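You operate a simulated robot arm through the tools that you are given. There is no shell and no other tool.

Carry out the task below with a simulated robot arm. There is one attempt and no reset: what you move stays moved.

JOB
Shut the air bench down: cylinders 1 and 2 in, air off, vented and locked.
Fine: in that order; the yellow vent lever stays open.

Only the result counts: the job must be done as asked and must still hold three seconds after the hand-in. Knocking over, shifting, dropping, spilling or breaking anything else fails it.

ROBOT AND FRAMES
A 7-joint arm with a two-finger parallel gripper, fixed in place. Base frame: the origin is at the foot of the arm, x ahead of it, y to its left, z up. Lengths are in mm, angles in rad, forces in N, time in s.
Its first joint turns from -2.897 to 2.897 rad. Payload 1.57 kg.
Tool frame: the origin (TCP) lies between the finger pads and is the grasp point; the fingertips stand 30 mm ahead of it; z points along the fingers, y is the line along which they close. Largest opening 110 mm; finger width 24, thickness 12; the body of the gripper, 48 by 112 mm, starts 78 mm behind the TCP.
Orientation is that of the tool frame in the base frame, as a unit quaternion [w, x, y, z]. With the fingers straight down and closing along the base's y, the tool's x points along the base's -x, its y along +y and its z along -z.

CONTROLS
- The arm moves only by the tool step_arm. Its argument "series" is one flat list of numbers, 7 for each row, row after row: the turn, a rotation vector about the base's x, y, z in units of 5 degrees (1.0 is 5 degrees), then the shift along the base's x, y, z in units of 25 mm (1.0 is 25 mm), then the gripper command, from -1 (shut) to 1 (fully open), values between in proportion. In form: [rx, ry, rz, x, y, z, grip, rx, ry, rz, x, y, z, grip, ...]. A call has 1 to 20 rows; each row shifts and turns the commanded pose from where the row before left it. A call with a number of a shift or a turn outside -1 to 1 is refused whole. A row lasts 0.2 s, in which the tool goes at most 50 mm and 0.15 rad; a call with a longer step from one row to the next is refused whole, and so is a gripper value outside its range. A pose out of reach is approached as far as the arm can. The call stops where the force on the tool passes 40 N (or 10 N more than at its start, if that is more) or the arm is blocked; 0.2 s more then pass. The fingers move at their own pace (about 108 mm/s each) and stop on an object; they squeeze with about 28 N. The grip force told is the motor's: it shows also when the fingers shut on nothing. Time passes only in rows, and 0.2 s behind the last, so rows that do not move let the fingers close. It gives the time, the measured TCP pose, the force on the tool (base axes), the opening and the grip force at its end, in the units of the frame above (readings bear some noise), with the torque about the TCP (base axes, N m) and any sound that the robot's microphone picked up.
- Cameras (640 x 400 px; columns grow to the right, rows downward): "scene" is fixed at [51.5, 650.1, 1595.5]; the picture's right is [-0.27, -0.96, 0.00], its down [-0.60, 0.17, -0.78] and it looks along [0.75, -0.21, -0.62] (base axes); focal length 353 px, centre (320, 200). "wrist" rides on the gripper at [70, 16, -141] in the tool frame; the picture's right is [-0.23, 0.97, 0.00], its down [-0.85, -0.20, -0.48] and it looks along [-0.47, -0.11, 0.88] (tool axes); focal length 222 px, centre (320, 200). There is no depth. A picture from a camera that has moved, and an enlarged one, comes with that camera's place and axes in the base frame and with its lens.
- capture(camera): a new picture of that camera. It takes no simulated time.
- lift_body(by): slides the trunk up (or, below 0, down) by that many mm; the arm rides with it, the base frame stays. It gives what a move gives, with no picture.
- zoom(camera, box): a new picture of the part [left, top, right, bottom] of that camera's present view, enlarged. It takes no simulated time.
- close_job(): hands the job in; it is judged then, once.

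Places have to be worked out from the pictures, the camera data and where the tool is seen. Open the gripper and draw the arm clear of the work before you hand the job in, unless the task says otherwise.

The tools are called after "Request:" by a JSON object that holds its "method" and its "body". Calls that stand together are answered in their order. step_arm: Moves the arm, as the interface text tells. Its arguments: {"type":"object","properties":{"series":{"type":"array","items":{"type":"number"}}},"required":["series"]} The other tools are called the same way: lift_body (by) slides the trunk up or down; capture (camera) takes a picture; zoom (camera, box) takes an enlarged picture of a part of a camera's view; close_job () hands the job in.

At the start:

```text
clock: 0.0
tcp_pos: [347.2, 462.4, 1379.1]
orientation: [-0.001, 0.0, 1.0, 0.0]
ft_force: [0.0, -1.1, 0.8]
wrist_torque: [0.01, -0.01, -0.01]
gripper_width: 110.0
gripper_force: 0.1
trunk travel left (down, up): [-550.0, 60.0]
```

scene: 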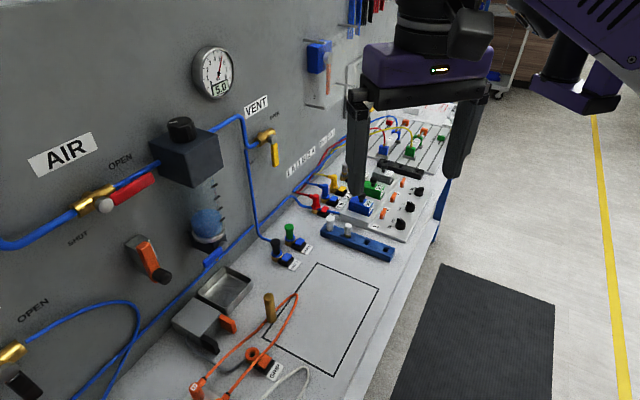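
wrist: 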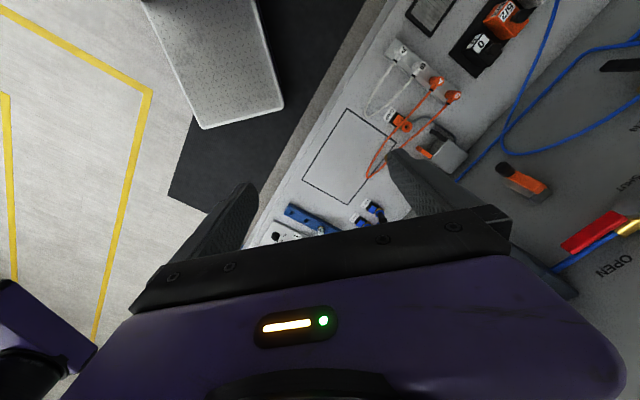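

I start by looking at the bench in detail, enlarging different parts of the scene view before moving anything.

Request:
{"method": "zoom", "body": {"camera": "scene", "box": [0, 100, 320, 300]}}

Request:
{"method": "zoom", "body": {"camera": "scene", "box": [280, 80, 480, 205]}}

Request:
{"method": "zoom", "body": {"camera": "scene", "box": [240, 150, 440, 275]}}

Request:
{"method": "zoom", "body": {"camera": "scene", "box": [160, 250, 400, 400]}}

Request:
{"method": "zoom", "body": {"camera": "scene", "box": [180, 0, 420, 150]}}

Request:
{"method": "zoom", "body": {"camera": "wrist", "box": [320, 0, 640, 200]}}

```text
2.00 times, centred on (160, 200) of scene
camera zoom: at [51.5, 650.1, 1595.5], right [-0.27, -0.96, 0.0], down [-0.6, 0.17, -0.78], along [0.75, -0.21, -0.62], focal length 706 px, centre (640, 200)
```

zoom: 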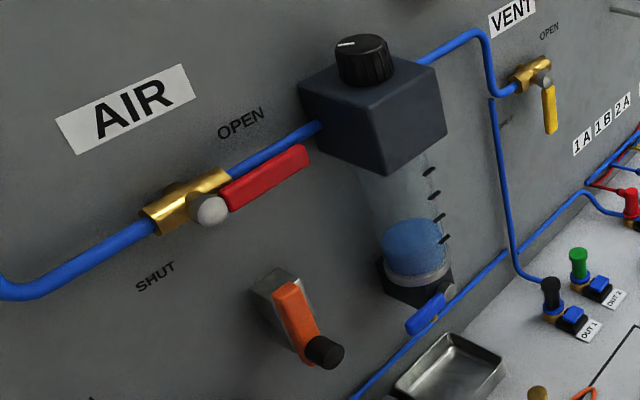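

```text
3.20 times, centred on (380, 142) of scene
camera zoom: at [51.5, 650.1, 1595.5], right [-0.27, -0.96, 0.0], down [-0.6, 0.17, -0.78], along [0.75, -0.21, -0.62], focal length 1130 px, centre (128, 384)
```

zoom: 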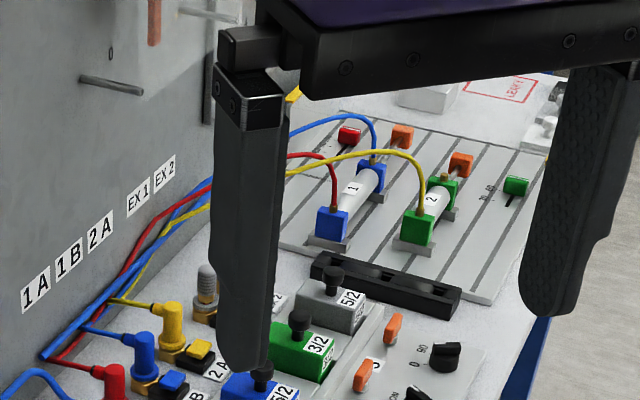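

```text
3.20 times, centred on (340, 212) of scene
camera zoom: at [51.5, 650.1, 1595.5], right [-0.27, -0.96, 0.0], down [-0.6, 0.17, -0.78], along [0.75, -0.21, -0.62], focal length 1130 px, centre (256, 160)
```

zoom: 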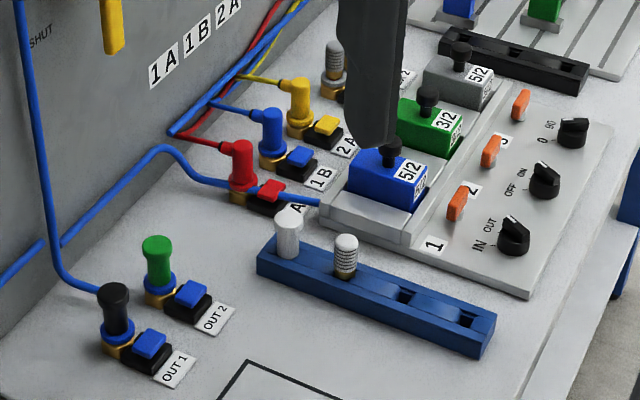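

```text
2.67 times, centred on (280, 325) of scene
camera zoom: at [51.5, 650.1, 1595.5], right [-0.27, -0.96, 0.0], down [-0.6, 0.17, -0.78], along [0.75, -0.21, -0.62], focal length 941 px, centre (427, -133)
```

zoom: 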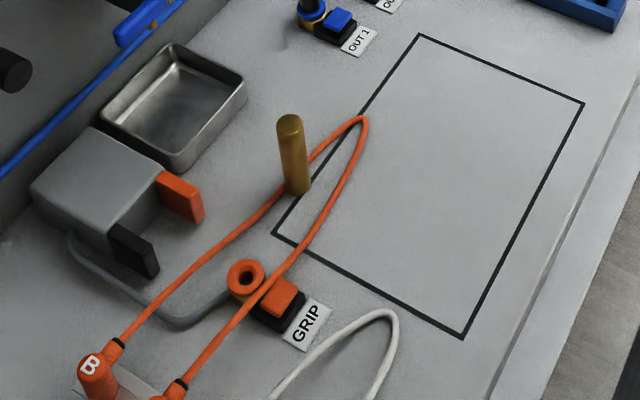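

```text
2.67 times, centred on (300, 75) of scene
camera zoom: at [51.5, 650.1, 1595.5], right [-0.27, -0.96, 0.0], down [-0.6, 0.17, -0.78], along [0.75, -0.21, -0.62], focal length 941 px, centre (373, 533)
```

zoom: 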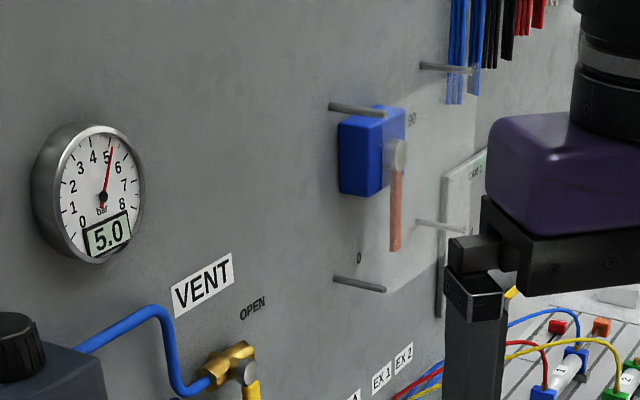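

```text
2.00 times, centred on (480, 100) of wrist
camera zoom: at [277.2, 478.4, 1521.0], right [0.23, 0.97, 0.0], down [0.85, -0.2, 0.48], along [0.47, -0.11, -0.88], focal length 444 px, centre (0, 400)
```

zoom: 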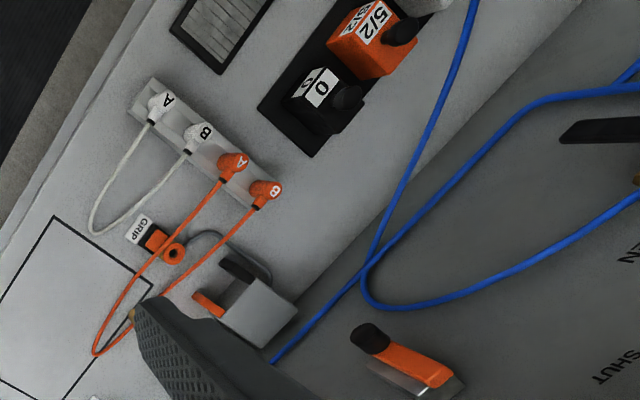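

The bench wall runs diagonally, at roughly 45° to the base axes, with its top at about z 870. I enlarge the key controls further to read their state.

Request:
{"method": "zoom", "body": {"camera": "scene", "box": [40, 140, 200, 240]}}

Request:
{"method": "zoom", "body": {"camera": "scene", "box": [230, 100, 310, 180]}}

Request:
{"method": "zoom", "body": {"camera": "scene", "box": [110, 220, 190, 300]}}

Request:
{"method": "zoom", "body": {"camera": "scene", "box": [340, 160, 440, 240]}}

Request:
{"method": "zoom", "body": {"camera": "scene", "box": [360, 100, 460, 170]}}

Request:
{"method": "zoom", "body": {"camera": "scene", "box": [0, 280, 160, 400]}}

Request:
{"method": "zoom", "body": {"camera": "wrist", "box": [460, 140, 640, 300]}}

```text
4.00 times, centred on (120, 190) of scene
camera zoom: at [51.5, 650.1, 1595.5], right [-0.27, -0.96, 0.0], down [-0.6, 0.17, -0.78], along [0.75, -0.21, -0.62], focal length 1412 px, centre (1120, 240)
```

zoom: 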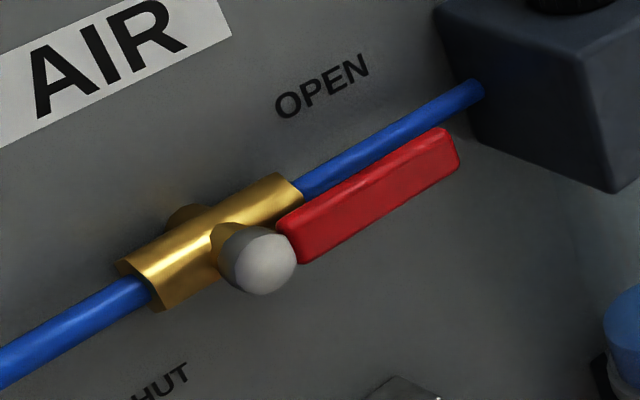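

```text
5.00 times, centred on (270, 140) of scene
camera zoom: at [51.5, 650.1, 1595.5], right [-0.27, -0.96, 0.0], down [-0.6, 0.17, -0.78], along [0.75, -0.21, -0.62], focal length 1765 px, centre (570, 500)
```

zoom: 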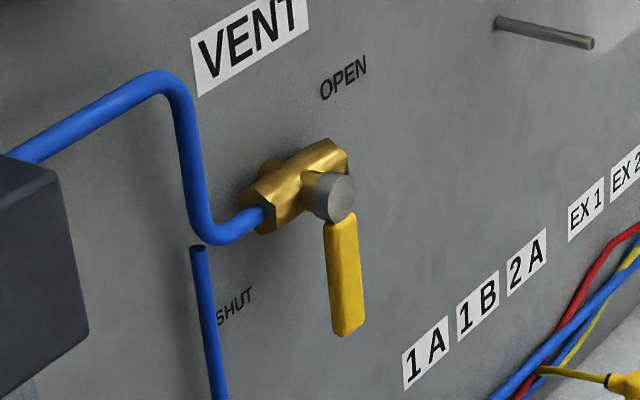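

```text
5.00 times, centred on (150, 260) of scene
camera zoom: at [51.5, 650.1, 1595.5], right [-0.27, -0.96, 0.0], down [-0.6, 0.17, -0.78], along [0.75, -0.21, -0.62], focal length 1765 px, centre (1170, -100)
```

zoom: 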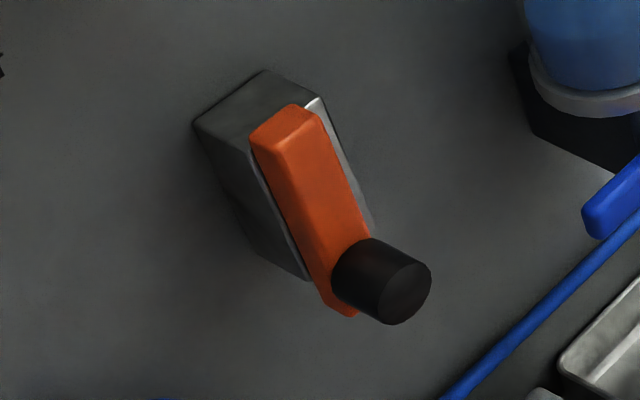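

```text
5.00 times, centred on (390, 200) of scene
camera zoom: at [51.5, 650.1, 1595.5], right [-0.27, -0.96, 0.0], down [-0.6, 0.17, -0.78], along [0.75, -0.21, -0.62], focal length 1765 px, centre (-30, 200)
```

zoom: 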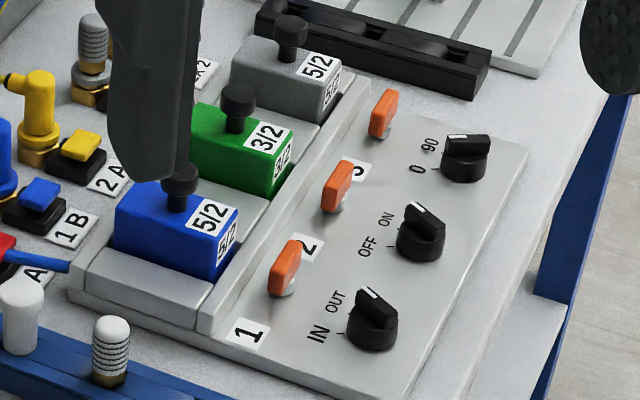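

```text
5.71 times, centred on (410, 135) of scene
camera zoom: at [51.5, 650.1, 1595.5], right [-0.27, -0.96, 0.0], down [-0.6, 0.17, -0.78], along [0.75, -0.21, -0.62], focal length 2017 px, centre (-194, 571)
```

zoom: 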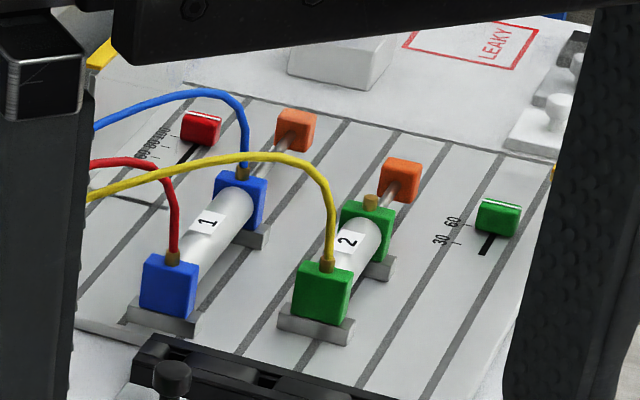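

```text
3.33 times, centred on (80, 340) of scene
camera zoom: at [51.5, 650.1, 1595.5], right [-0.27, -0.96, 0.0], down [-0.6, 0.17, -0.78], along [0.75, -0.21, -0.62], focal length 1177 px, centre (1120, -267)
```

zoom: 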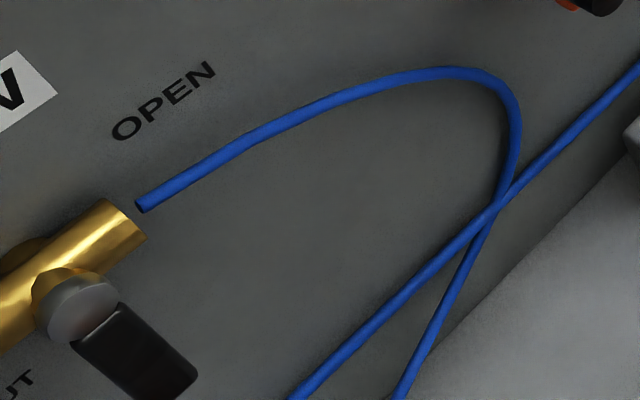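

```text
2.50 times, centred on (550, 220) of wrist
camera zoom: at [277.2, 478.4, 1521.0], right [0.23, 0.97, 0.0], down [0.85, -0.2, 0.48], along [0.47, -0.11, -0.88], focal length 555 px, centre (-255, 150)
```

zoom: 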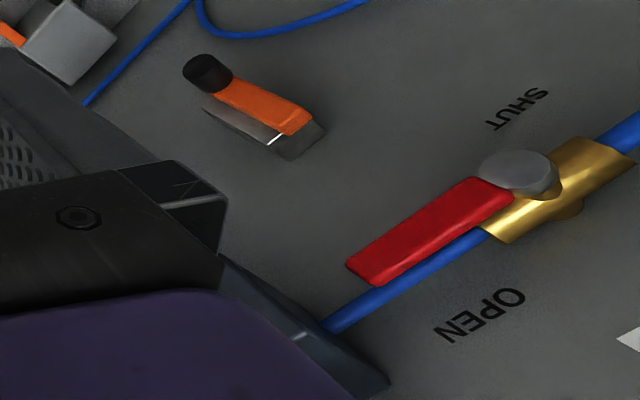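

Readings so far: the wall stands about 1015 mm from the base along the diagonal. The AIR lever is in line with its pipe (open), VENT hangs down (shut), and both cylinder rods are out. I move the gripper over the valve plate at a safe height so the wrist camera can read knobs 1–3.

Request:
{"method": "step_arm", "body": {"series": [0, 0, 0, 0.971, -0.823, -0.5, 1, 0, 0, 0, 0.971, -0.823, -0.5, 1, 0, 0, 0, 0.971, -0.823, -0.5, 1, 0, 0, 0, 0.971, -0.823, -0.5, 1, 0, 0, 0, 0.971, -0.823, -0.5, 1, 0, 0, 0, 0.971, -0.823, -0.5, 1, 0, 0, 0, 0.971, -0.823, -0.5, 1, 0, 0, 0, 0.971, -0.823, -0.5, 1, 0, 0, 0, 0.971, -0.823, -0.5, 1, 0, 0, 0, 0.971, -0.823, -0.5, 1, 0, 0, 0, 0.971, -0.823, -0.5, 1, 0, 0, 0, 0.971, -0.823, -0.5, 1, 0, 0, 0, 0.971, -0.823, -0.5, 1, 0, 0, 0, 0.971, -0.823, -0.5, 1]}}

```text
clock: 3.0
tcp_pos: [684.4, 175.7, 1205.4]
orientation: [0.0, 0.001, 1.0, 0.0]
ft_force: [-0.2, -0.2, 0.4]
wrist_torque: [-0.01, 0.01, -0.01]
gripper_width: 110.2
gripper_force: 0.0
trunk travel left (down, up): [-550.0, 60.0]
```

The arm moved freely to above the plate. I take both views now.

Request:
{"method": "capture", "body": {"camera": "wrist"}}

Request:
{"method": "capture", "body": {"camera": "scene"}}

Request:
{"method": "zoom", "body": {"camera": "wrist", "box": [200, 100, 440, 250]}}

```text
taken
camera wrist: at [615.3, 191.6, 1346.4], right [0.23, 0.97, 0.0], down [0.85, -0.2, 0.48], along [0.47, -0.11, -0.88], focal length 222 px, centre (320, 200)
```

wrist: 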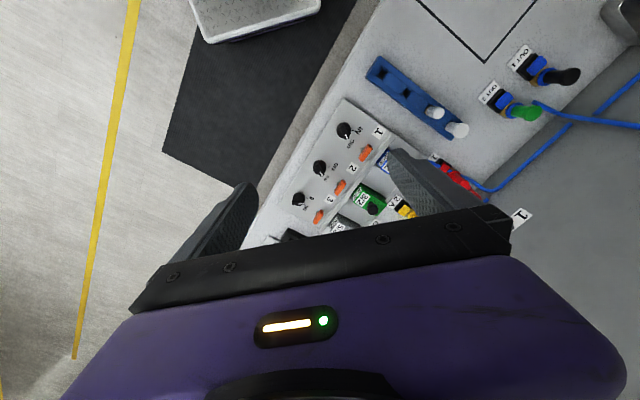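

```text
taken
```

scene: 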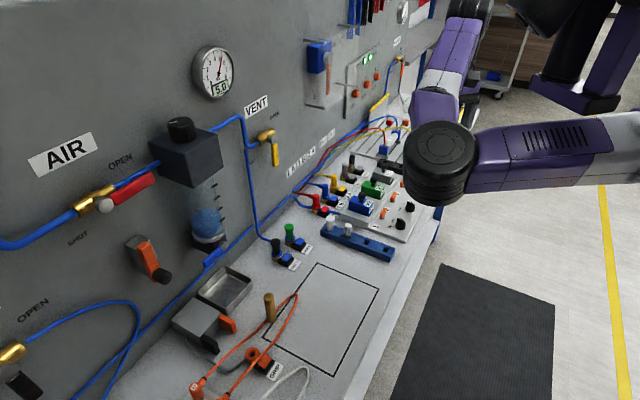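

```text
2.67 times, centred on (320, 175) of wrist
camera zoom: at [615.3, 191.6, 1346.4], right [0.23, 0.97, 0.0], down [0.85, -0.2, 0.48], along [0.47, -0.11, -0.88], focal length 592 px, centre (320, 267)
```

zoom: 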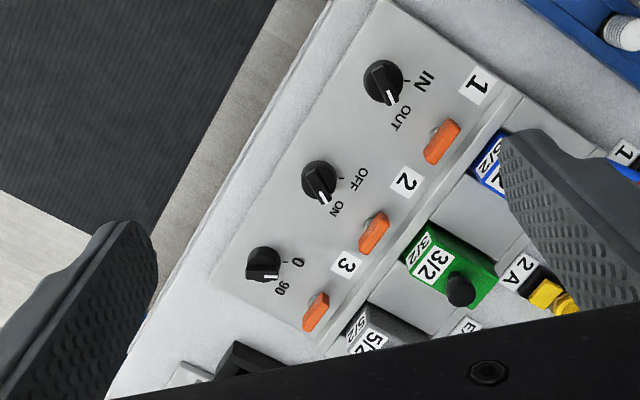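

The knob pointers look to be at OUT (1) and ON (2). I zoom in on the knobs, the orange bars and the cylinders.

Request:
{"method": "zoom", "body": {"camera": "wrist", "box": [280, 110, 400, 185]}}

Request:
{"method": "zoom", "body": {"camera": "wrist", "box": [280, 165, 400, 240]}}

Request:
{"method": "zoom", "body": {"camera": "scene", "box": [330, 190, 430, 250]}}

Request:
{"method": "zoom", "body": {"camera": "scene", "box": [300, 30, 420, 120]}}

```text
5.33 times, centred on (340, 148) of wrist
camera zoom: at [615.3, 191.6, 1346.4], right [0.23, 0.97, 0.0], down [0.85, -0.2, 0.48], along [0.47, -0.11, -0.88], focal length 1185 px, centre (213, 480)
```

zoom: 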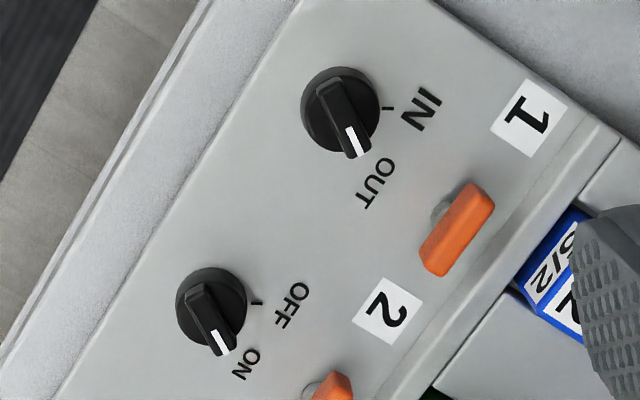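

```text
5.33 times, centred on (340, 202) of wrist
camera zoom: at [615.3, 191.6, 1346.4], right [0.23, 0.97, 0.0], down [0.85, -0.2, 0.48], along [0.47, -0.11, -0.88], focal length 1185 px, centre (213, 187)
```

zoom: 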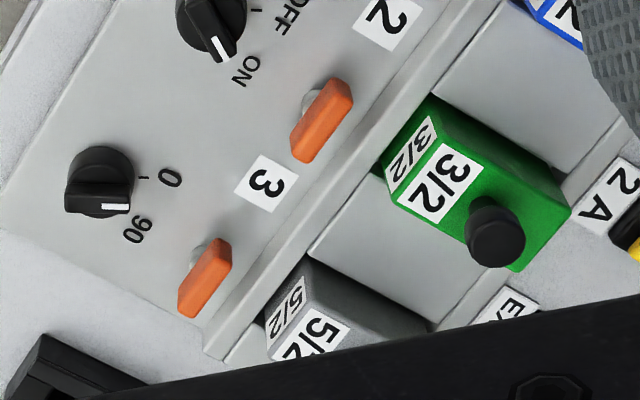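

```text
6.40 times, centred on (380, 220) of scene
camera zoom: at [51.5, 650.1, 1595.5], right [-0.27, -0.96, 0.0], down [-0.6, 0.17, -0.78], along [0.75, -0.21, -0.62], focal length 2259 px, centre (-64, 72)
```

zoom: 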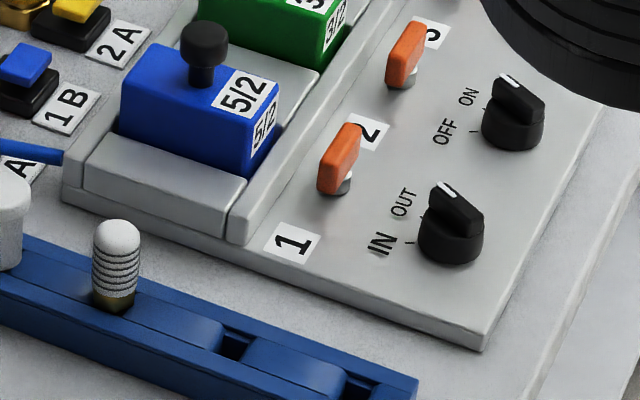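

```text
4.44 times, centred on (360, 75) of scene
camera zoom: at [51.5, 650.1, 1595.5], right [-0.27, -0.96, 0.0], down [-0.6, 0.17, -0.78], along [0.75, -0.21, -0.62], focal length 1569 px, centre (142, 756)
```

zoom: 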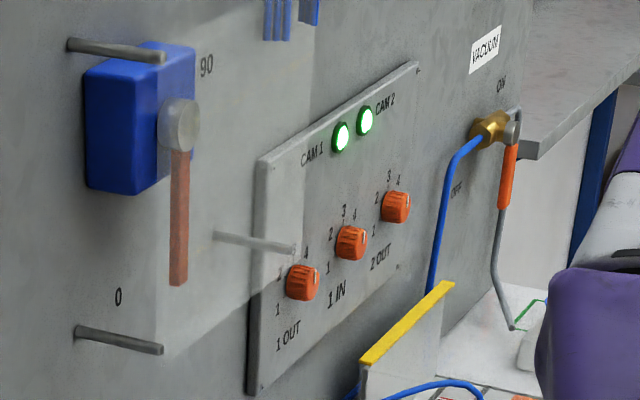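

Knobs 1 and 2 point at OUT and ON, with their IN and OFF ticks about 70° counter-clockwise from there; knob 3 is already at 0. I go down above knob 1, judged to be at about (717, 217), turning the tool 12° to match its bar.

Request:
{"method": "step_arm", "body": {"series": [0, 0, 0.3, 0.155, 0.196, -0.975, 1, 0, 0, 0.3, 0.155, 0.196, -0.975, 1, 0, 0, 0.3, 0.155, 0.196, -0.975, 1, 0, 0, 0.3, 0.155, 0.196, -0.975, 1, 0, 0, 0.3, 0.155, 0.196, -0.975, 1, 0, 0, 0.3, 0.155, 0.196, -0.975, 1, 0, 0, 0.3, 0.155, 0.196, -0.975, 1, 0, 0, 0.3, 0.155, 0.196, -0.975, 1]}}

Request:
{"method": "zoom", "body": {"camera": "wrist", "box": [240, 90, 400, 190]}}

Request:
{"method": "capture", "body": {"camera": "wrist"}}

```text
clock: 4.8
tcp_pos: [718.4, 212.2, 1008.7]
orientation: [0.001, -0.105, 0.995, 0.0]
ft_force: [-0.7, 0.3, 0.7]
wrist_torque: [-0.02, -0.01, 0.03]
gripper_width: 110.1
gripper_force: 0.1
trunk travel left (down, up): [-550.0, 60.0]
```

```text
4.00 times, centred on (320, 140) of wrist
camera zoom: at [646.8, 212.9, 1150.1], right [0.02, 1.0, 0.0], down [0.88, -0.02, 0.48], along [0.48, -0.01, -0.88], focal length 888 px, centre (320, 440)
```

zoom: 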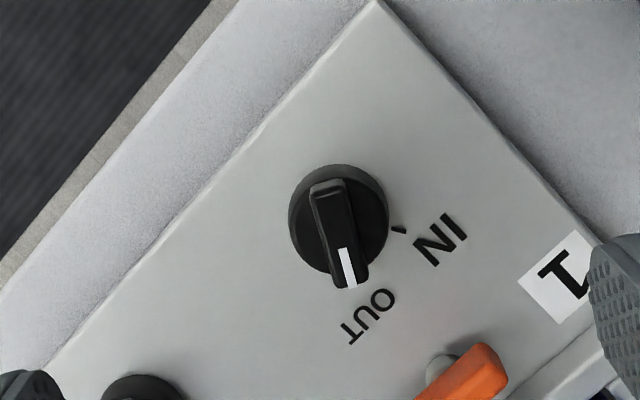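

```text
taken
camera wrist: at [646.8, 212.9, 1150.1], right [0.02, 1.0, 0.0], down [0.88, -0.02, 0.48], along [0.48, -0.01, -0.88], focal length 222 px, centre (320, 200)
```

wrist: 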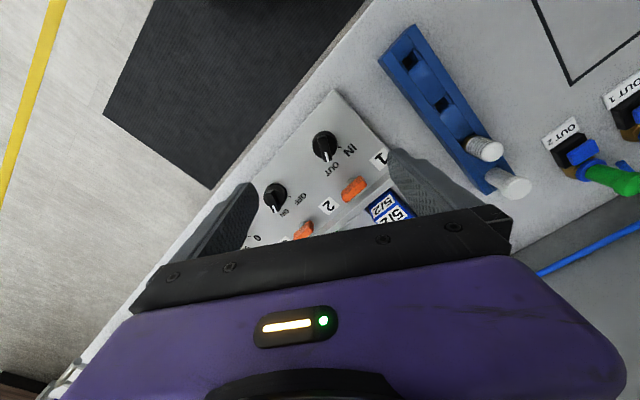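

The bar is aligned with the tool axis, and I judge the knob axis to be at about (716, 217). I correct by (-2, +5) mm, half-close the fingers and lower until the fingertips are just above the knob, then look.

Request:
{"method": "step_arm", "body": {"series": [0, 0, 0, -0.04, 0.1, -0.7, 0, 0, 0, 0, -0.04, 0.1, -0.7, 0, 0, 0, 0, 0, 0, -0.7, 0, 0, 0, 0, 0, 0, 0, 0]}}

Request:
{"method": "zoom", "body": {"camera": "wrist", "box": [240, 120, 400, 220]}}

Request:
{"method": "zoom", "body": {"camera": "scene", "box": [340, 160, 460, 240]}}

```text
clock: 5.8
tcp_pos: [716.7, 219.3, 955.3]
orientation: [0.0, -0.105, 0.994, 0.0]
ft_force: [0.0, -0.2, -0.2]
wrist_torque: [-0.05, 0.01, 0.02]
gripper_width: 54.6
gripper_force: 0.0
trunk travel left (down, up): [-550.0, 60.0]
```

```text
4.00 times, centred on (320, 170) of wrist
camera zoom: at [643.9, 220.4, 1097.3], right [0.02, 1.0, 0.0], down [0.88, -0.02, 0.48], along [0.48, -0.01, -0.88], focal length 888 px, centre (320, 320)
```

zoom: 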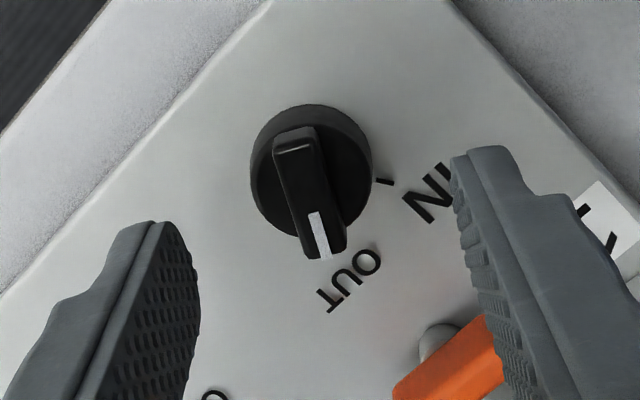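

```text
5.00 times, centred on (400, 200) of scene
camera zoom: at [51.5, 650.1, 1595.5], right [-0.27, -0.96, 0.0], down [-0.6, 0.17, -0.78], along [0.75, -0.21, -0.62], focal length 1765 px, centre (-80, 200)
```

zoom: 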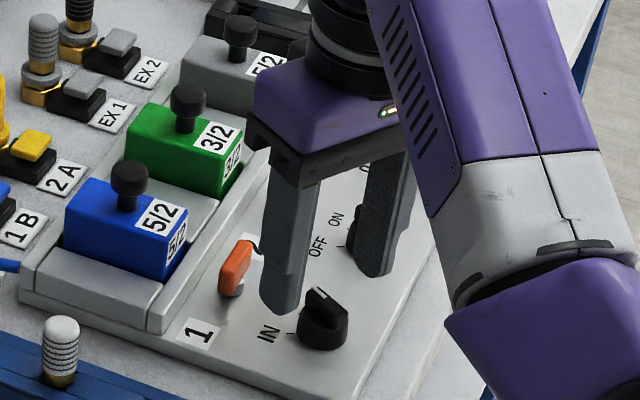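

Triangulating from the two wrist views puts the bar's centre at about (715, 217) and its top at z 905. I lower so the fingertips come to about z 897, then close on the bar.

Request:
{"method": "step_arm", "body": {"series": [0, 0, 0, -0.03, -0.09, -0.6, 0, 0, 0, 0, 0, 0, -0.58, 0, 0, 0, 0, 0, 0, 0, -0.5, 0, 0, 0, 0, 0, 0, -1, 0, 0, 0, 0, 0, 0, -1, 0, 0, 0, 0, 0, 0, -1]}}

Request:
{"method": "zoom", "body": {"camera": "wrist", "box": [240, 120, 400, 220]}}

Request:
{"method": "zoom", "body": {"camera": "scene", "box": [340, 160, 460, 240]}}

```text
clock: 7.2
tcp_pos: [715.1, 218.6, 927.7]
orientation: [0.0, -0.105, 0.994, 0.001]
ft_force: [-1.7, 2.3, 0.0]
wrist_torque: [0.16, -0.04, -0.01]
gripper_width: 28.0
gripper_force: 38.3
trunk travel left (down, up): [-550.0, 60.0]
```

```text
4.00 times, centred on (320, 170) of wrist
camera zoom: at [643.9, 218.9, 1068.7], right [0.02, 1.0, 0.0], down [0.88, -0.02, 0.48], along [0.48, -0.01, -0.88], focal length 888 px, centre (320, 320)
```

zoom: 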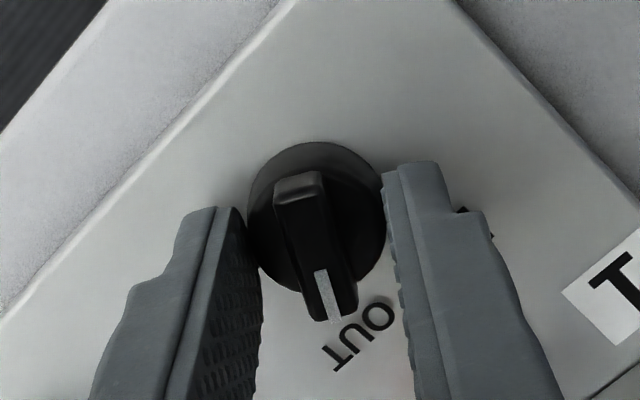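

```text
5.00 times, centred on (400, 200) of scene
camera zoom: at [51.5, 650.1, 1595.5], right [-0.27, -0.96, 0.0], down [-0.6, 0.17, -0.78], along [0.75, -0.21, -0.62], focal length 1765 px, centre (-80, 200)
```

zoom: 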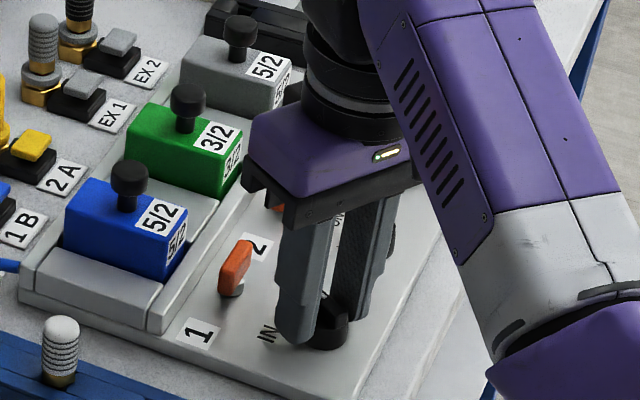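

The fingers closed on the round skirt (28 mm wide), a little below the bar. I open slightly, rise 6 mm and close again to hold the bar itself.

Request:
{"method": "step_arm", "body": {"series": [0, 0, 0, 0, 0, 0, -0.3, 0, 0, 0, 0, -0.02, 0.24, -0.3, 0, 0, 0, 0, 0, 0, -1, 0, 0, 0, 0, 0, 0, -1, 0, 0, 0, 0, 0, 0, -1]}}

Request:
{"method": "zoom", "body": {"camera": "wrist", "box": [240, 120, 400, 220]}}

```text
clock: 8.4
tcp_pos: [715.2, 217.8, 933.8]
orientation: [0.0, -0.105, 0.994, 0.0]
ft_force: [-2.0, 9.4, -7.3]
wrist_torque: [0.37, 0.02, -0.02]
gripper_width: 27.2
gripper_force: 38.1
trunk travel left (down, up): [-550.0, 60.0]
```

```text
4.00 times, centred on (320, 170) of wrist
camera zoom: at [643.5, 218.6, 1074.7], right [0.02, 1.0, 0.0], down [0.88, -0.02, 0.48], along [0.48, -0.01, -0.88], focal length 888 px, centre (320, 320)
```

zoom: 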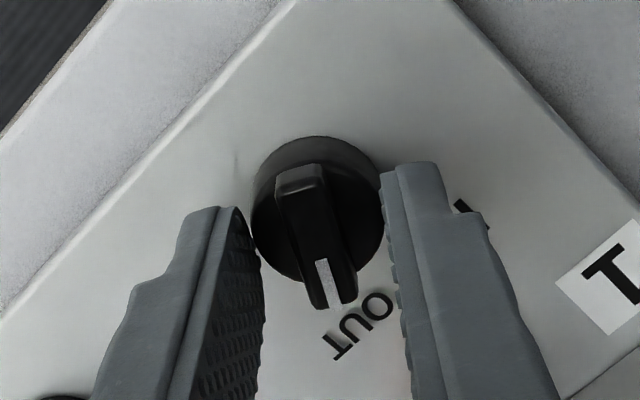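

Still the skirt's top edge, so the bar stands higher than I judged; the +y force says the knob is about 1 mm further in +y. I rise another 8 mm with that correction and close again.

Request:
{"method": "step_arm", "body": {"series": [0, 0, 0, 0, 0, 0, -0.3, 0, 0, 0, 0, 0.04, 0.3, -0.3, 0, 0, 0, 0, 0, 0, -1, 0, 0, 0, 0, 0, 0, -1, 0, 0, 0, 0, 0, 0, -1]}}

Request:
{"method": "zoom", "body": {"camera": "wrist", "box": [240, 120, 400, 220]}}

```text
clock: 9.6
tcp_pos: [714.2, 218.6, 940.3]
orientation: [0.0, -0.105, 0.994, 0.002]
ft_force: [-0.1, 11.0, -1.7]
wrist_torque: [0.25, 0.05, 0.7]
gripper_width: 10.8
gripper_force: 28.3
trunk travel left (down, up): [-550.0, 60.0]
```

```text
4.00 times, centred on (320, 170) of wrist
camera zoom: at [643.2, 218.5, 1082.4], right [0.02, 1.0, 0.0], down [0.88, -0.02, 0.48], along [0.48, -0.01, -0.88], focal length 888 px, centre (320, 320)
```

zoom: 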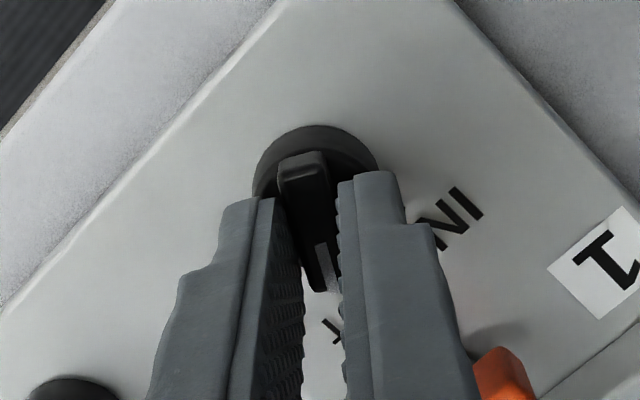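

Now the fingers hold the 10.8 mm bar. I turn it 70° counter-clockwise toward IN, holding position (with a 1 mm +y correction to relieve the side force).

Request:
{"method": "step_arm", "body": {"series": [0, 0, 0.5, 0, 0.03, 0, -1, 0, 0, 1, 0, 0, 0, -1, 0, 0, 1, 0, 0, 0, -1, 0, 0, 1, 0, 0, 0, -1, 0, 0, 1, 0, 0, 0, -1, 0, 0, 1, 0, 0, 0, -1, 0, 0, 1, 0, 0, 0, -1, 0, 0, 1, 0, 0, 0, -1, 0, 0, 1, 0, 0, 0, -1, 0, 0, 1, 0, 0, 0, -1, 0, 0, 1, 0, 0, 0, -1, 0, 0, 1, 0, 0, 0, -1, 0, 0, 1, 0, 0, 0, -1, 0, 0, 1, 0, 0, 0, -1]}}

Request:
{"method": "zoom", "body": {"camera": "wrist", "box": [240, 120, 400, 220]}}

Request:
{"method": "capture", "body": {"camera": "scene"}}

```text
clock: 12.6
tcp_pos: [714.0, 218.7, 941.1]
orientation: [-0.001, -0.64, 0.769, 0.002]
ft_force: [-22.6, 21.3, 3.0]
wrist_torque: [0.73, 0.37, -0.81]
gripper_width: 11.2
gripper_force: 29.0
trunk travel left (down, up): [-550.0, 60.0]
```

```text
4.00 times, centred on (320, 170) of wrist
camera zoom: at [685.3, 152.9, 1082.4], right [-0.92, 0.4, 0.0], down [0.35, 0.8, 0.48], along [0.19, 0.44, -0.88], focal length 888 px, centre (320, 320)
```

zoom: 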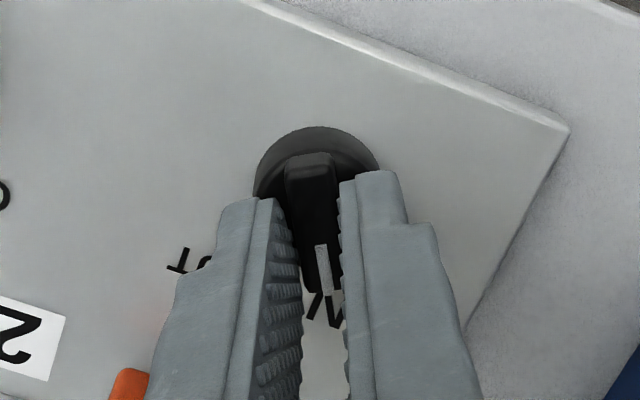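

```text
taken
```

scene: 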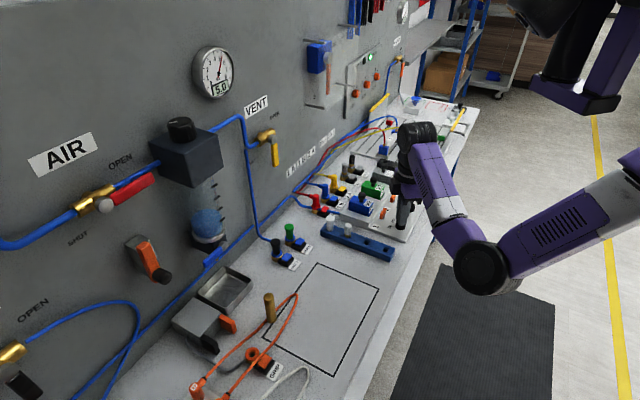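

The knob followed to about 80°, and in the scene the CAM 1 lamp looks to have gone out. I release the bar and rise to check the pointer and cylinder 1.

Request:
{"method": "step_arm", "body": {"series": [0, 0, 0, 0, 0, 0, -0.4, 0, 0, 0, 0, 0, 0, 0, 0, 0, 0, 0, 0, 0.8, 0, 0, 0, 0, 0, 0, 0.8, 0, 0, 0, 0, 0, 0, 0.8, 0]}}

Request:
{"method": "zoom", "body": {"camera": "wrist", "box": [200, 80, 440, 230]}}

Request:
{"method": "zoom", "body": {"camera": "scene", "box": [330, 30, 470, 160]}}

```text
clock: 13.8
tcp_pos: [717.9, 218.2, 999.9]
orientation: [-0.001, -0.64, 0.769, 0.0]
ft_force: [0.7, 1.1, -0.3]
wrist_torque: [0.02, -0.02, 0.01]
gripper_width: 54.9
gripper_force: 0.0
trunk travel left (down, up): [-550.0, 60.0]
```

```text
2.67 times, centred on (320, 155) of wrist
camera zoom: at [688.6, 151.6, 1141.6], right [-0.92, 0.4, 0.0], down [0.35, 0.8, 0.48], along [0.19, 0.44, -0.88], focal length 592 px, centre (320, 320)
```

zoom: 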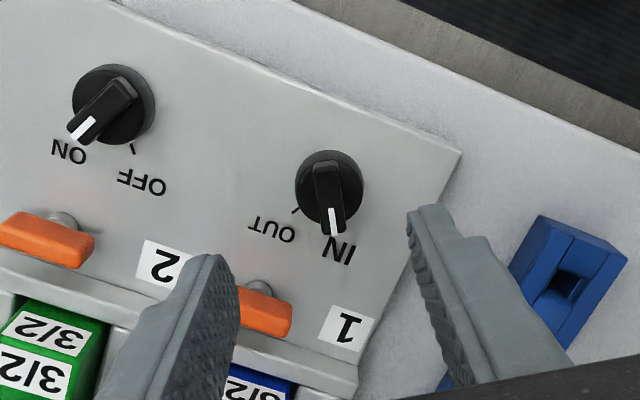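

```text
3.08 times, centred on (400, 95) of scene
camera zoom: at [51.5, 650.1, 1595.5], right [-0.27, -0.96, 0.0], down [-0.6, 0.17, -0.78], along [0.75, -0.21, -0.62], focal length 1086 px, centre (74, 523)
```

zoom: 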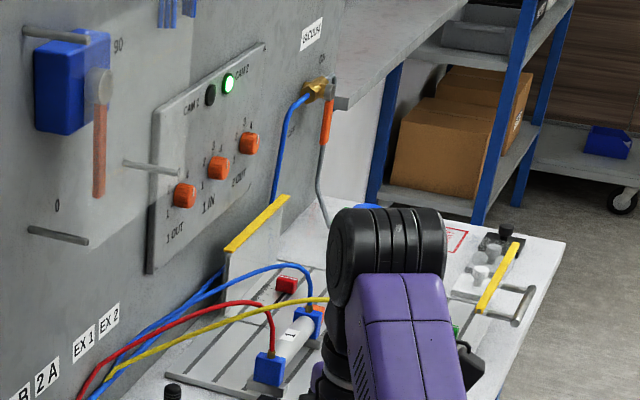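

Knob 1 points at IN, the CAM 1 lamp is off, and cylinder 1's end block now sits against its body. Knob 2 lies 90 mm further along, at about (777, 154); I move above it and turn the tool back to 13°.

Request:
{"method": "step_arm", "body": {"series": [0, 0, -0.95, 0.176, -0.18, 0, 0, 0, 0, -0.95, 0.176, -0.18, 0, 0, 0, 0, -0.95, 0.176, -0.18, 0, 0, 0, 0, -0.95, 0.176, -0.18, 0, 0, 0, 0, -0.95, 0.176, -0.18, 0, 0, 0, 0, -0.95, 0.176, -0.18, 0, 0, 0, 0, -0.95, 0.176, -0.18, 0, 0, 0, 0, -0.95, 0.176, -0.18, 0, 0, 0, 0, -0.95, 0.176, -0.18, 0, 0, 0, 0, -0.95, 0.176, -0.18, 0, 0, 0, 0, -0.95, 0.176, -0.18, 0, 0, 0, 0, -0.95, 0.176, -0.18, 0, 0, 0, 0, -0.95, 0.176, -0.18, 0, 0, 0, 0, -0.95, 0.176, -0.18, 0, 0]}}

Request:
{"method": "zoom", "body": {"camera": "wrist", "box": [240, 100, 400, 200]}}

```text
clock: 16.8
tcp_pos: [778.6, 154.7, 999.2]
orientation: [0.0, -0.112, 0.994, 0.0]
ft_force: [0.8, -0.5, 0.0]
wrist_torque: [-0.01, -0.01, 0.03]
gripper_width: 55.0
gripper_force: 0.0
trunk travel left (down, up): [-550.0, 60.0]
```

```text
4.00 times, centred on (320, 150) of wrist
camera zoom: at [705.9, 154.7, 1141.4], right [0.0, 1.0, 0.0], down [0.88, 0.0, 0.48], along [0.48, 0.0, -0.88], focal length 888 px, centre (320, 400)
```

zoom: 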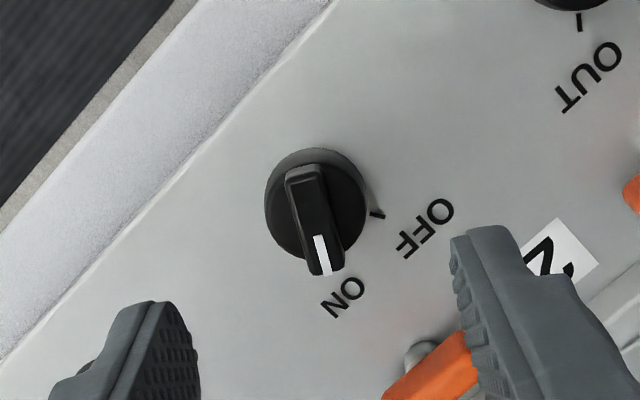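

Bar 2 is aligned with the tool, and the knob axis is about 1 mm off in x and y. I correct, lower 60 mm to the same height as for knob 1, and close on the bar.

Request:
{"method": "step_arm", "body": {"series": [0, 0, 0, -0.04, -0.05, -0.8, 0, 0, 0, 0, 0, 0, -0.8, 0, 0, 0, 0, 0, 0, -0.8, -0.2, 0, 0, 0, 0, 0, 0, -1, 0, 0, 0, 0, 0, 0, -1, 0, 0, 0, 0, 0, 0, -1]}}

Request:
{"method": "zoom", "body": {"camera": "wrist", "box": [240, 120, 400, 220]}}

```text
clock: 18.2
tcp_pos: [777.0, 153.5, 939.0]
orientation: [0.0, -0.115, 0.993, 0.0]
ft_force: [-5.4, 15.8, -5.7]
wrist_torque: [0.3, -0.23, 0.7]
gripper_width: 10.2
gripper_force: 28.5
trunk travel left (down, up): [-550.0, 60.0]
```

```text
4.00 times, centred on (320, 170) of wrist
camera zoom: at [705.3, 152.9, 1080.7], right [0.0, 1.0, 0.0], down [0.88, 0.0, 0.48], along [0.48, 0.0, -0.88], focal length 888 px, centre (320, 320)
```

zoom: 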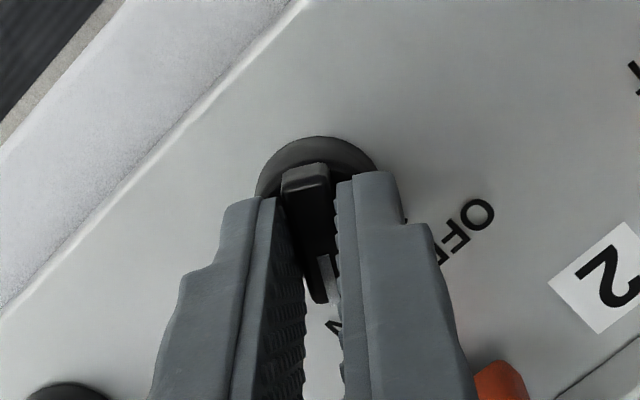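

Bar 2 is held (10.2 mm). I ease 1 mm in +y and turn 66° counter-clockwise to OFF.

Request:
{"method": "step_arm", "body": {"series": [0, 0, 0.2, 0, 0.05, 0, -1, 0, 0, 1, 0, 0, 0, -1, 0, 0, 1, 0, 0, 0, -1, 0, 0, 1, 0, 0, 0, -1, 0, 0, 1, 0, 0, 0, -1, 0, 0, 1, 0, 0, 0, -1, 0, 0, 1, 0, 0, 0, -1, 0, 0, 1, 0, 0, 0, -1, 0, 0, 1, 0, 0, 0, -1, 0, 0, 1, 0, 0, 0, -1, 0, 0, 1, 0, 0, 0, -1, 0, 0, 1, 0, 0, 0, -1, 0, 0, 1, 0, 0, 0, -1, 0, 0, 1, 0, 0, 0, -1]}}

Request:
{"method": "zoom", "body": {"camera": "wrist", "box": [240, 120, 400, 220]}}

Request:
{"method": "zoom", "body": {"camera": "scene", "box": [330, 30, 470, 160]}}

```text
clock: 21.2
tcp_pos: [777.6, 154.0, 940.3]
orientation: [0.0, -0.637, 0.771, 0.001]
ft_force: [-6.4, 2.3, -17.8]
wrist_torque: [0.02, 0.04, -0.77]
gripper_width: 11.3
gripper_force: 28.4
trunk travel left (down, up): [-550.0, 60.0]
```

```text
4.00 times, centred on (320, 170) of wrist
camera zoom: at [747.4, 88.0, 1082.8], right [-0.91, 0.41, 0.0], down [0.36, 0.8, 0.48], along [0.2, 0.44, -0.88], focal length 888 px, centre (320, 320)
```

zoom: 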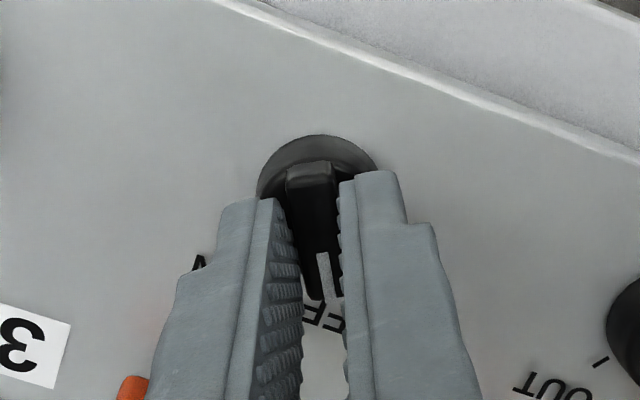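

```text
3.08 times, centred on (400, 95) of scene
camera zoom: at [51.5, 650.1, 1595.5], right [-0.27, -0.96, 0.0], down [-0.6, 0.17, -0.78], along [0.75, -0.21, -0.62], focal length 1086 px, centre (74, 523)
```

zoom: 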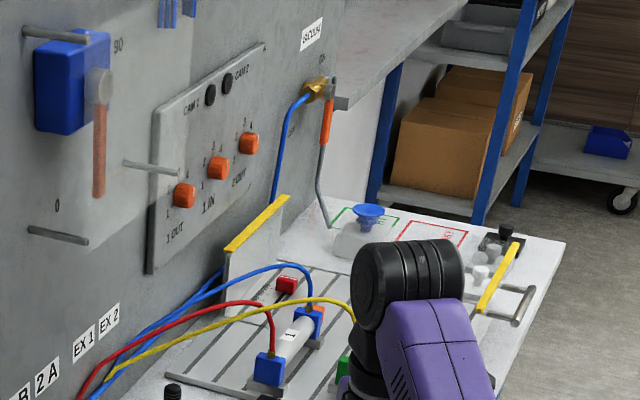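

Both CAM lamps are now off. I release, rise well clear, and draw back so the scene camera can confirm both rods.

Request:
{"method": "step_arm", "body": {"series": [0, 0, 0, 0, 0, 0, -0.4, 0, 0, 0, 0, 0, 0, 0, 0, 0, 0, 0, 0, 0.8, 0, 0, 0, 0, 0, 0, 1, 0, 0, 0, 0, 0, 0, 1, 0.5, 0, 0, -1, 0, 0, 1, 1, 0, 0, -1, -0.5, 0, 1, 1, 0, 0, -1, -0.8, 0.3, 1, 1, 0, 0, -1, -0.8, 0.3, 1, 1, 0, 0, -1, -0.8, 0.3, 1, 1, 0, 0, -1, -0.8, 0.3, 1, 1, 0, 0, -1, -0.8, 0.3, 1, 1, 0, 0, -1, -0.8, 0.3, 1, 1, 0, 0, -1, -0.8, 0.3, 0.5, 1, 0, 0, -1, -0.8, 0.3, 0, 1]}}

Request:
{"method": "capture", "body": {"camera": "scene"}}

Request:
{"method": "capture", "body": {"camera": "wrist"}}

```text
clock: 24.4
tcp_pos: [602.9, 215.8, 1223.4]
orientation: [-0.001, -0.25, 0.968, 0.001]
ft_force: [-0.1, 0.4, 0.1]
wrist_torque: [-0.05, 0.03, 0.05]
gripper_width: 109.9
gripper_force: 0.0
trunk travel left (down, up): [-550.0, 60.0]
```

```text
taken
```

scene: 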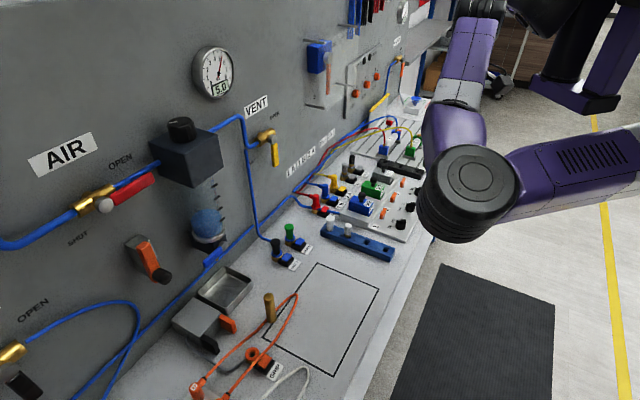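

```text
taken
camera wrist: at [533.9, 196.7, 1365.1], right [-0.27, 0.96, 0.0], down [0.85, 0.24, 0.48], along [0.46, 0.13, -0.88], focal length 222 px, centre (320, 200)
```

wrist: 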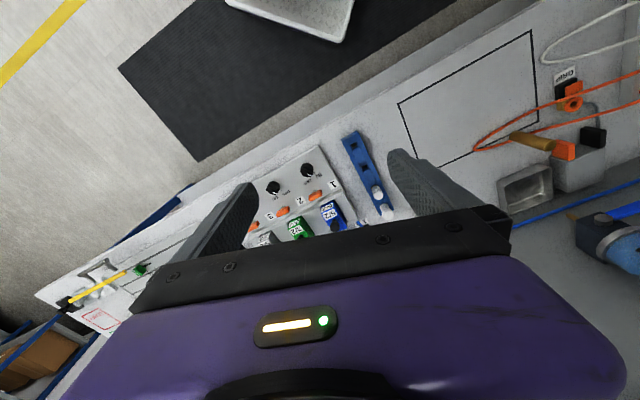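

The scene shows the cylinders are mostly clear of the arm now. I zoom in to confirm that both rods are in and both knobs are set.

Request:
{"method": "zoom", "body": {"camera": "scene", "box": [360, 90, 460, 170]}}

Request:
{"method": "zoom", "body": {"camera": "wrist", "box": [230, 120, 390, 220]}}

Request:
{"method": "zoom", "body": {"camera": "wrist", "box": [40, 200, 240, 325]}}

```text
5.00 times, centred on (410, 130) of scene
camera zoom: at [51.5, 650.1, 1595.5], right [-0.27, -0.96, 0.0], down [-0.6, 0.17, -0.78], along [0.75, -0.21, -0.62], focal length 1765 px, centre (-130, 550)
```

zoom: 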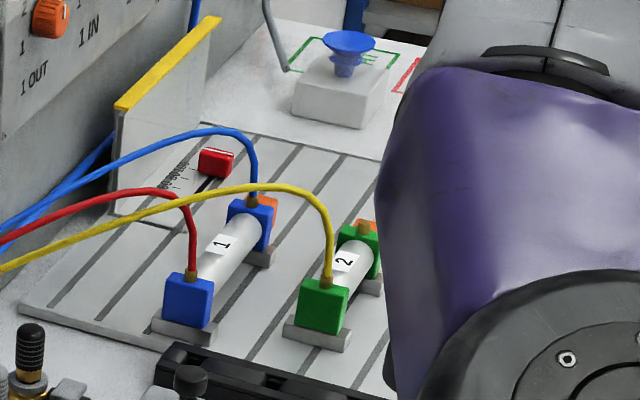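

```text
4.00 times, centred on (310, 170) of wrist
camera zoom: at [533.9, 196.7, 1365.1], right [-0.27, 0.96, 0.0], down [0.85, 0.24, 0.48], along [0.46, 0.13, -0.88], focal length 888 px, centre (360, 320)
```

zoom: 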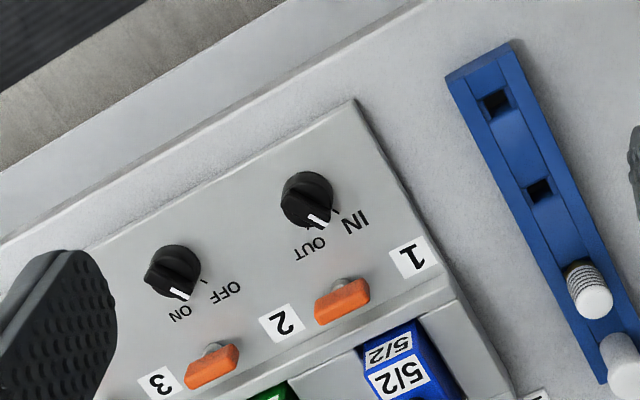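

```text
3.20 times, centred on (140, 262) of wrist
camera zoom: at [533.9, 196.7, 1365.1], right [-0.27, 0.96, 0.0], down [0.85, 0.24, 0.48], along [0.46, 0.13, -0.88], focal length 711 px, centre (896, 0)
```

zoom: 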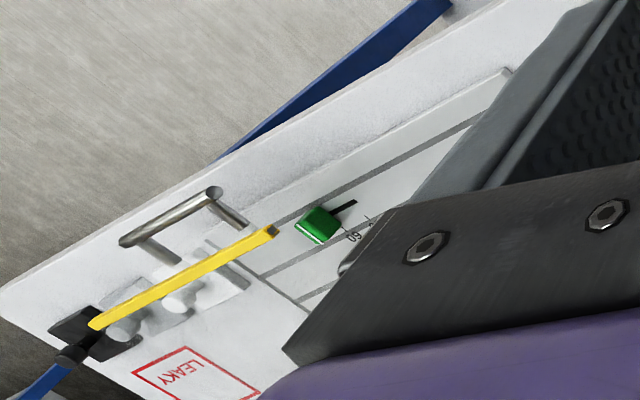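

Both end blocks now sit against the cylinder bodies, so both cylinders are in. I check the pointers closely once more, since parallax makes them hard to judge.

Request:
{"method": "zoom", "body": {"camera": "wrist", "box": [290, 155, 330, 180]}}

Request:
{"method": "zoom", "body": {"camera": "scene", "box": [385, 185, 425, 235]}}

Request:
{"method": "zoom", "body": {"camera": "scene", "box": [100, 160, 220, 300]}}

```text
16.00 times, centred on (310, 168) of wrist
camera zoom: at [533.9, 196.7, 1365.1], right [-0.27, 0.96, 0.0], down [0.85, 0.24, 0.48], along [0.46, 0.13, -0.88], focal length 3554 px, centre (480, 720)
```

zoom: 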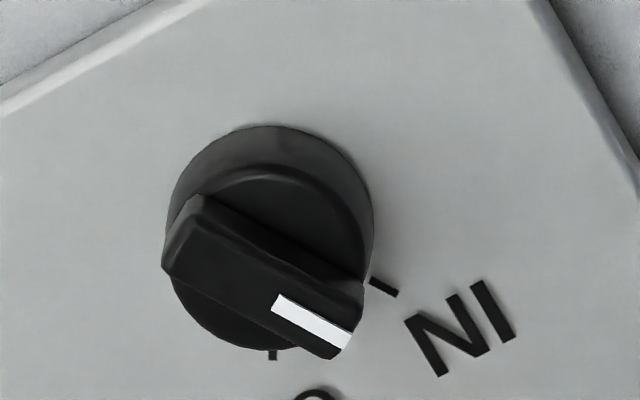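

```text
8.00 times, centred on (405, 210) of scene
camera zoom: at [51.5, 650.1, 1595.5], right [-0.27, -0.96, 0.0], down [-0.6, 0.17, -0.78], along [0.75, -0.21, -0.62], focal length 2824 px, centre (-360, 120)
```

zoom: 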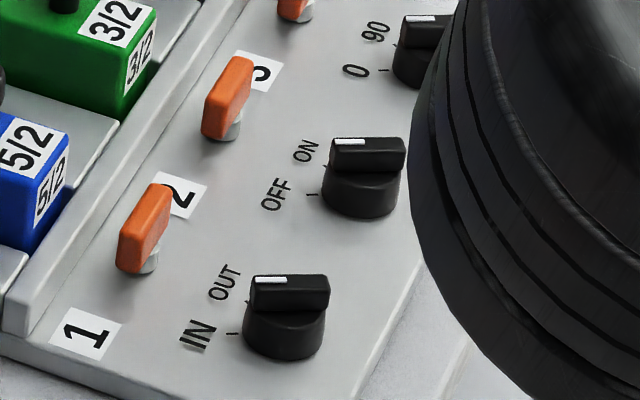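

```text
2.86 times, centred on (160, 230) of scene
camera zoom: at [51.5, 650.1, 1595.5], right [-0.27, -0.96, 0.0], down [-0.6, 0.17, -0.78], along [0.75, -0.21, -0.62], focal length 1009 px, centre (777, 114)
```

zoom: 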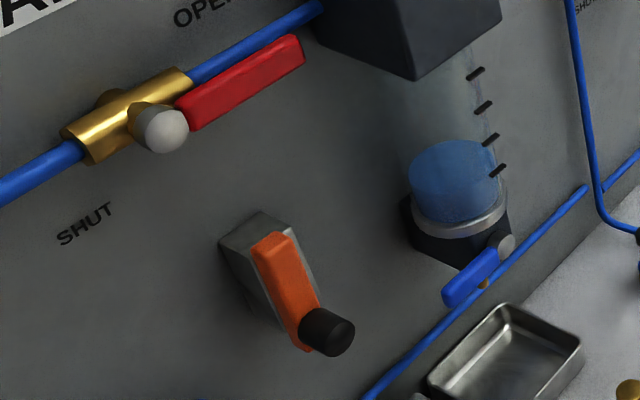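

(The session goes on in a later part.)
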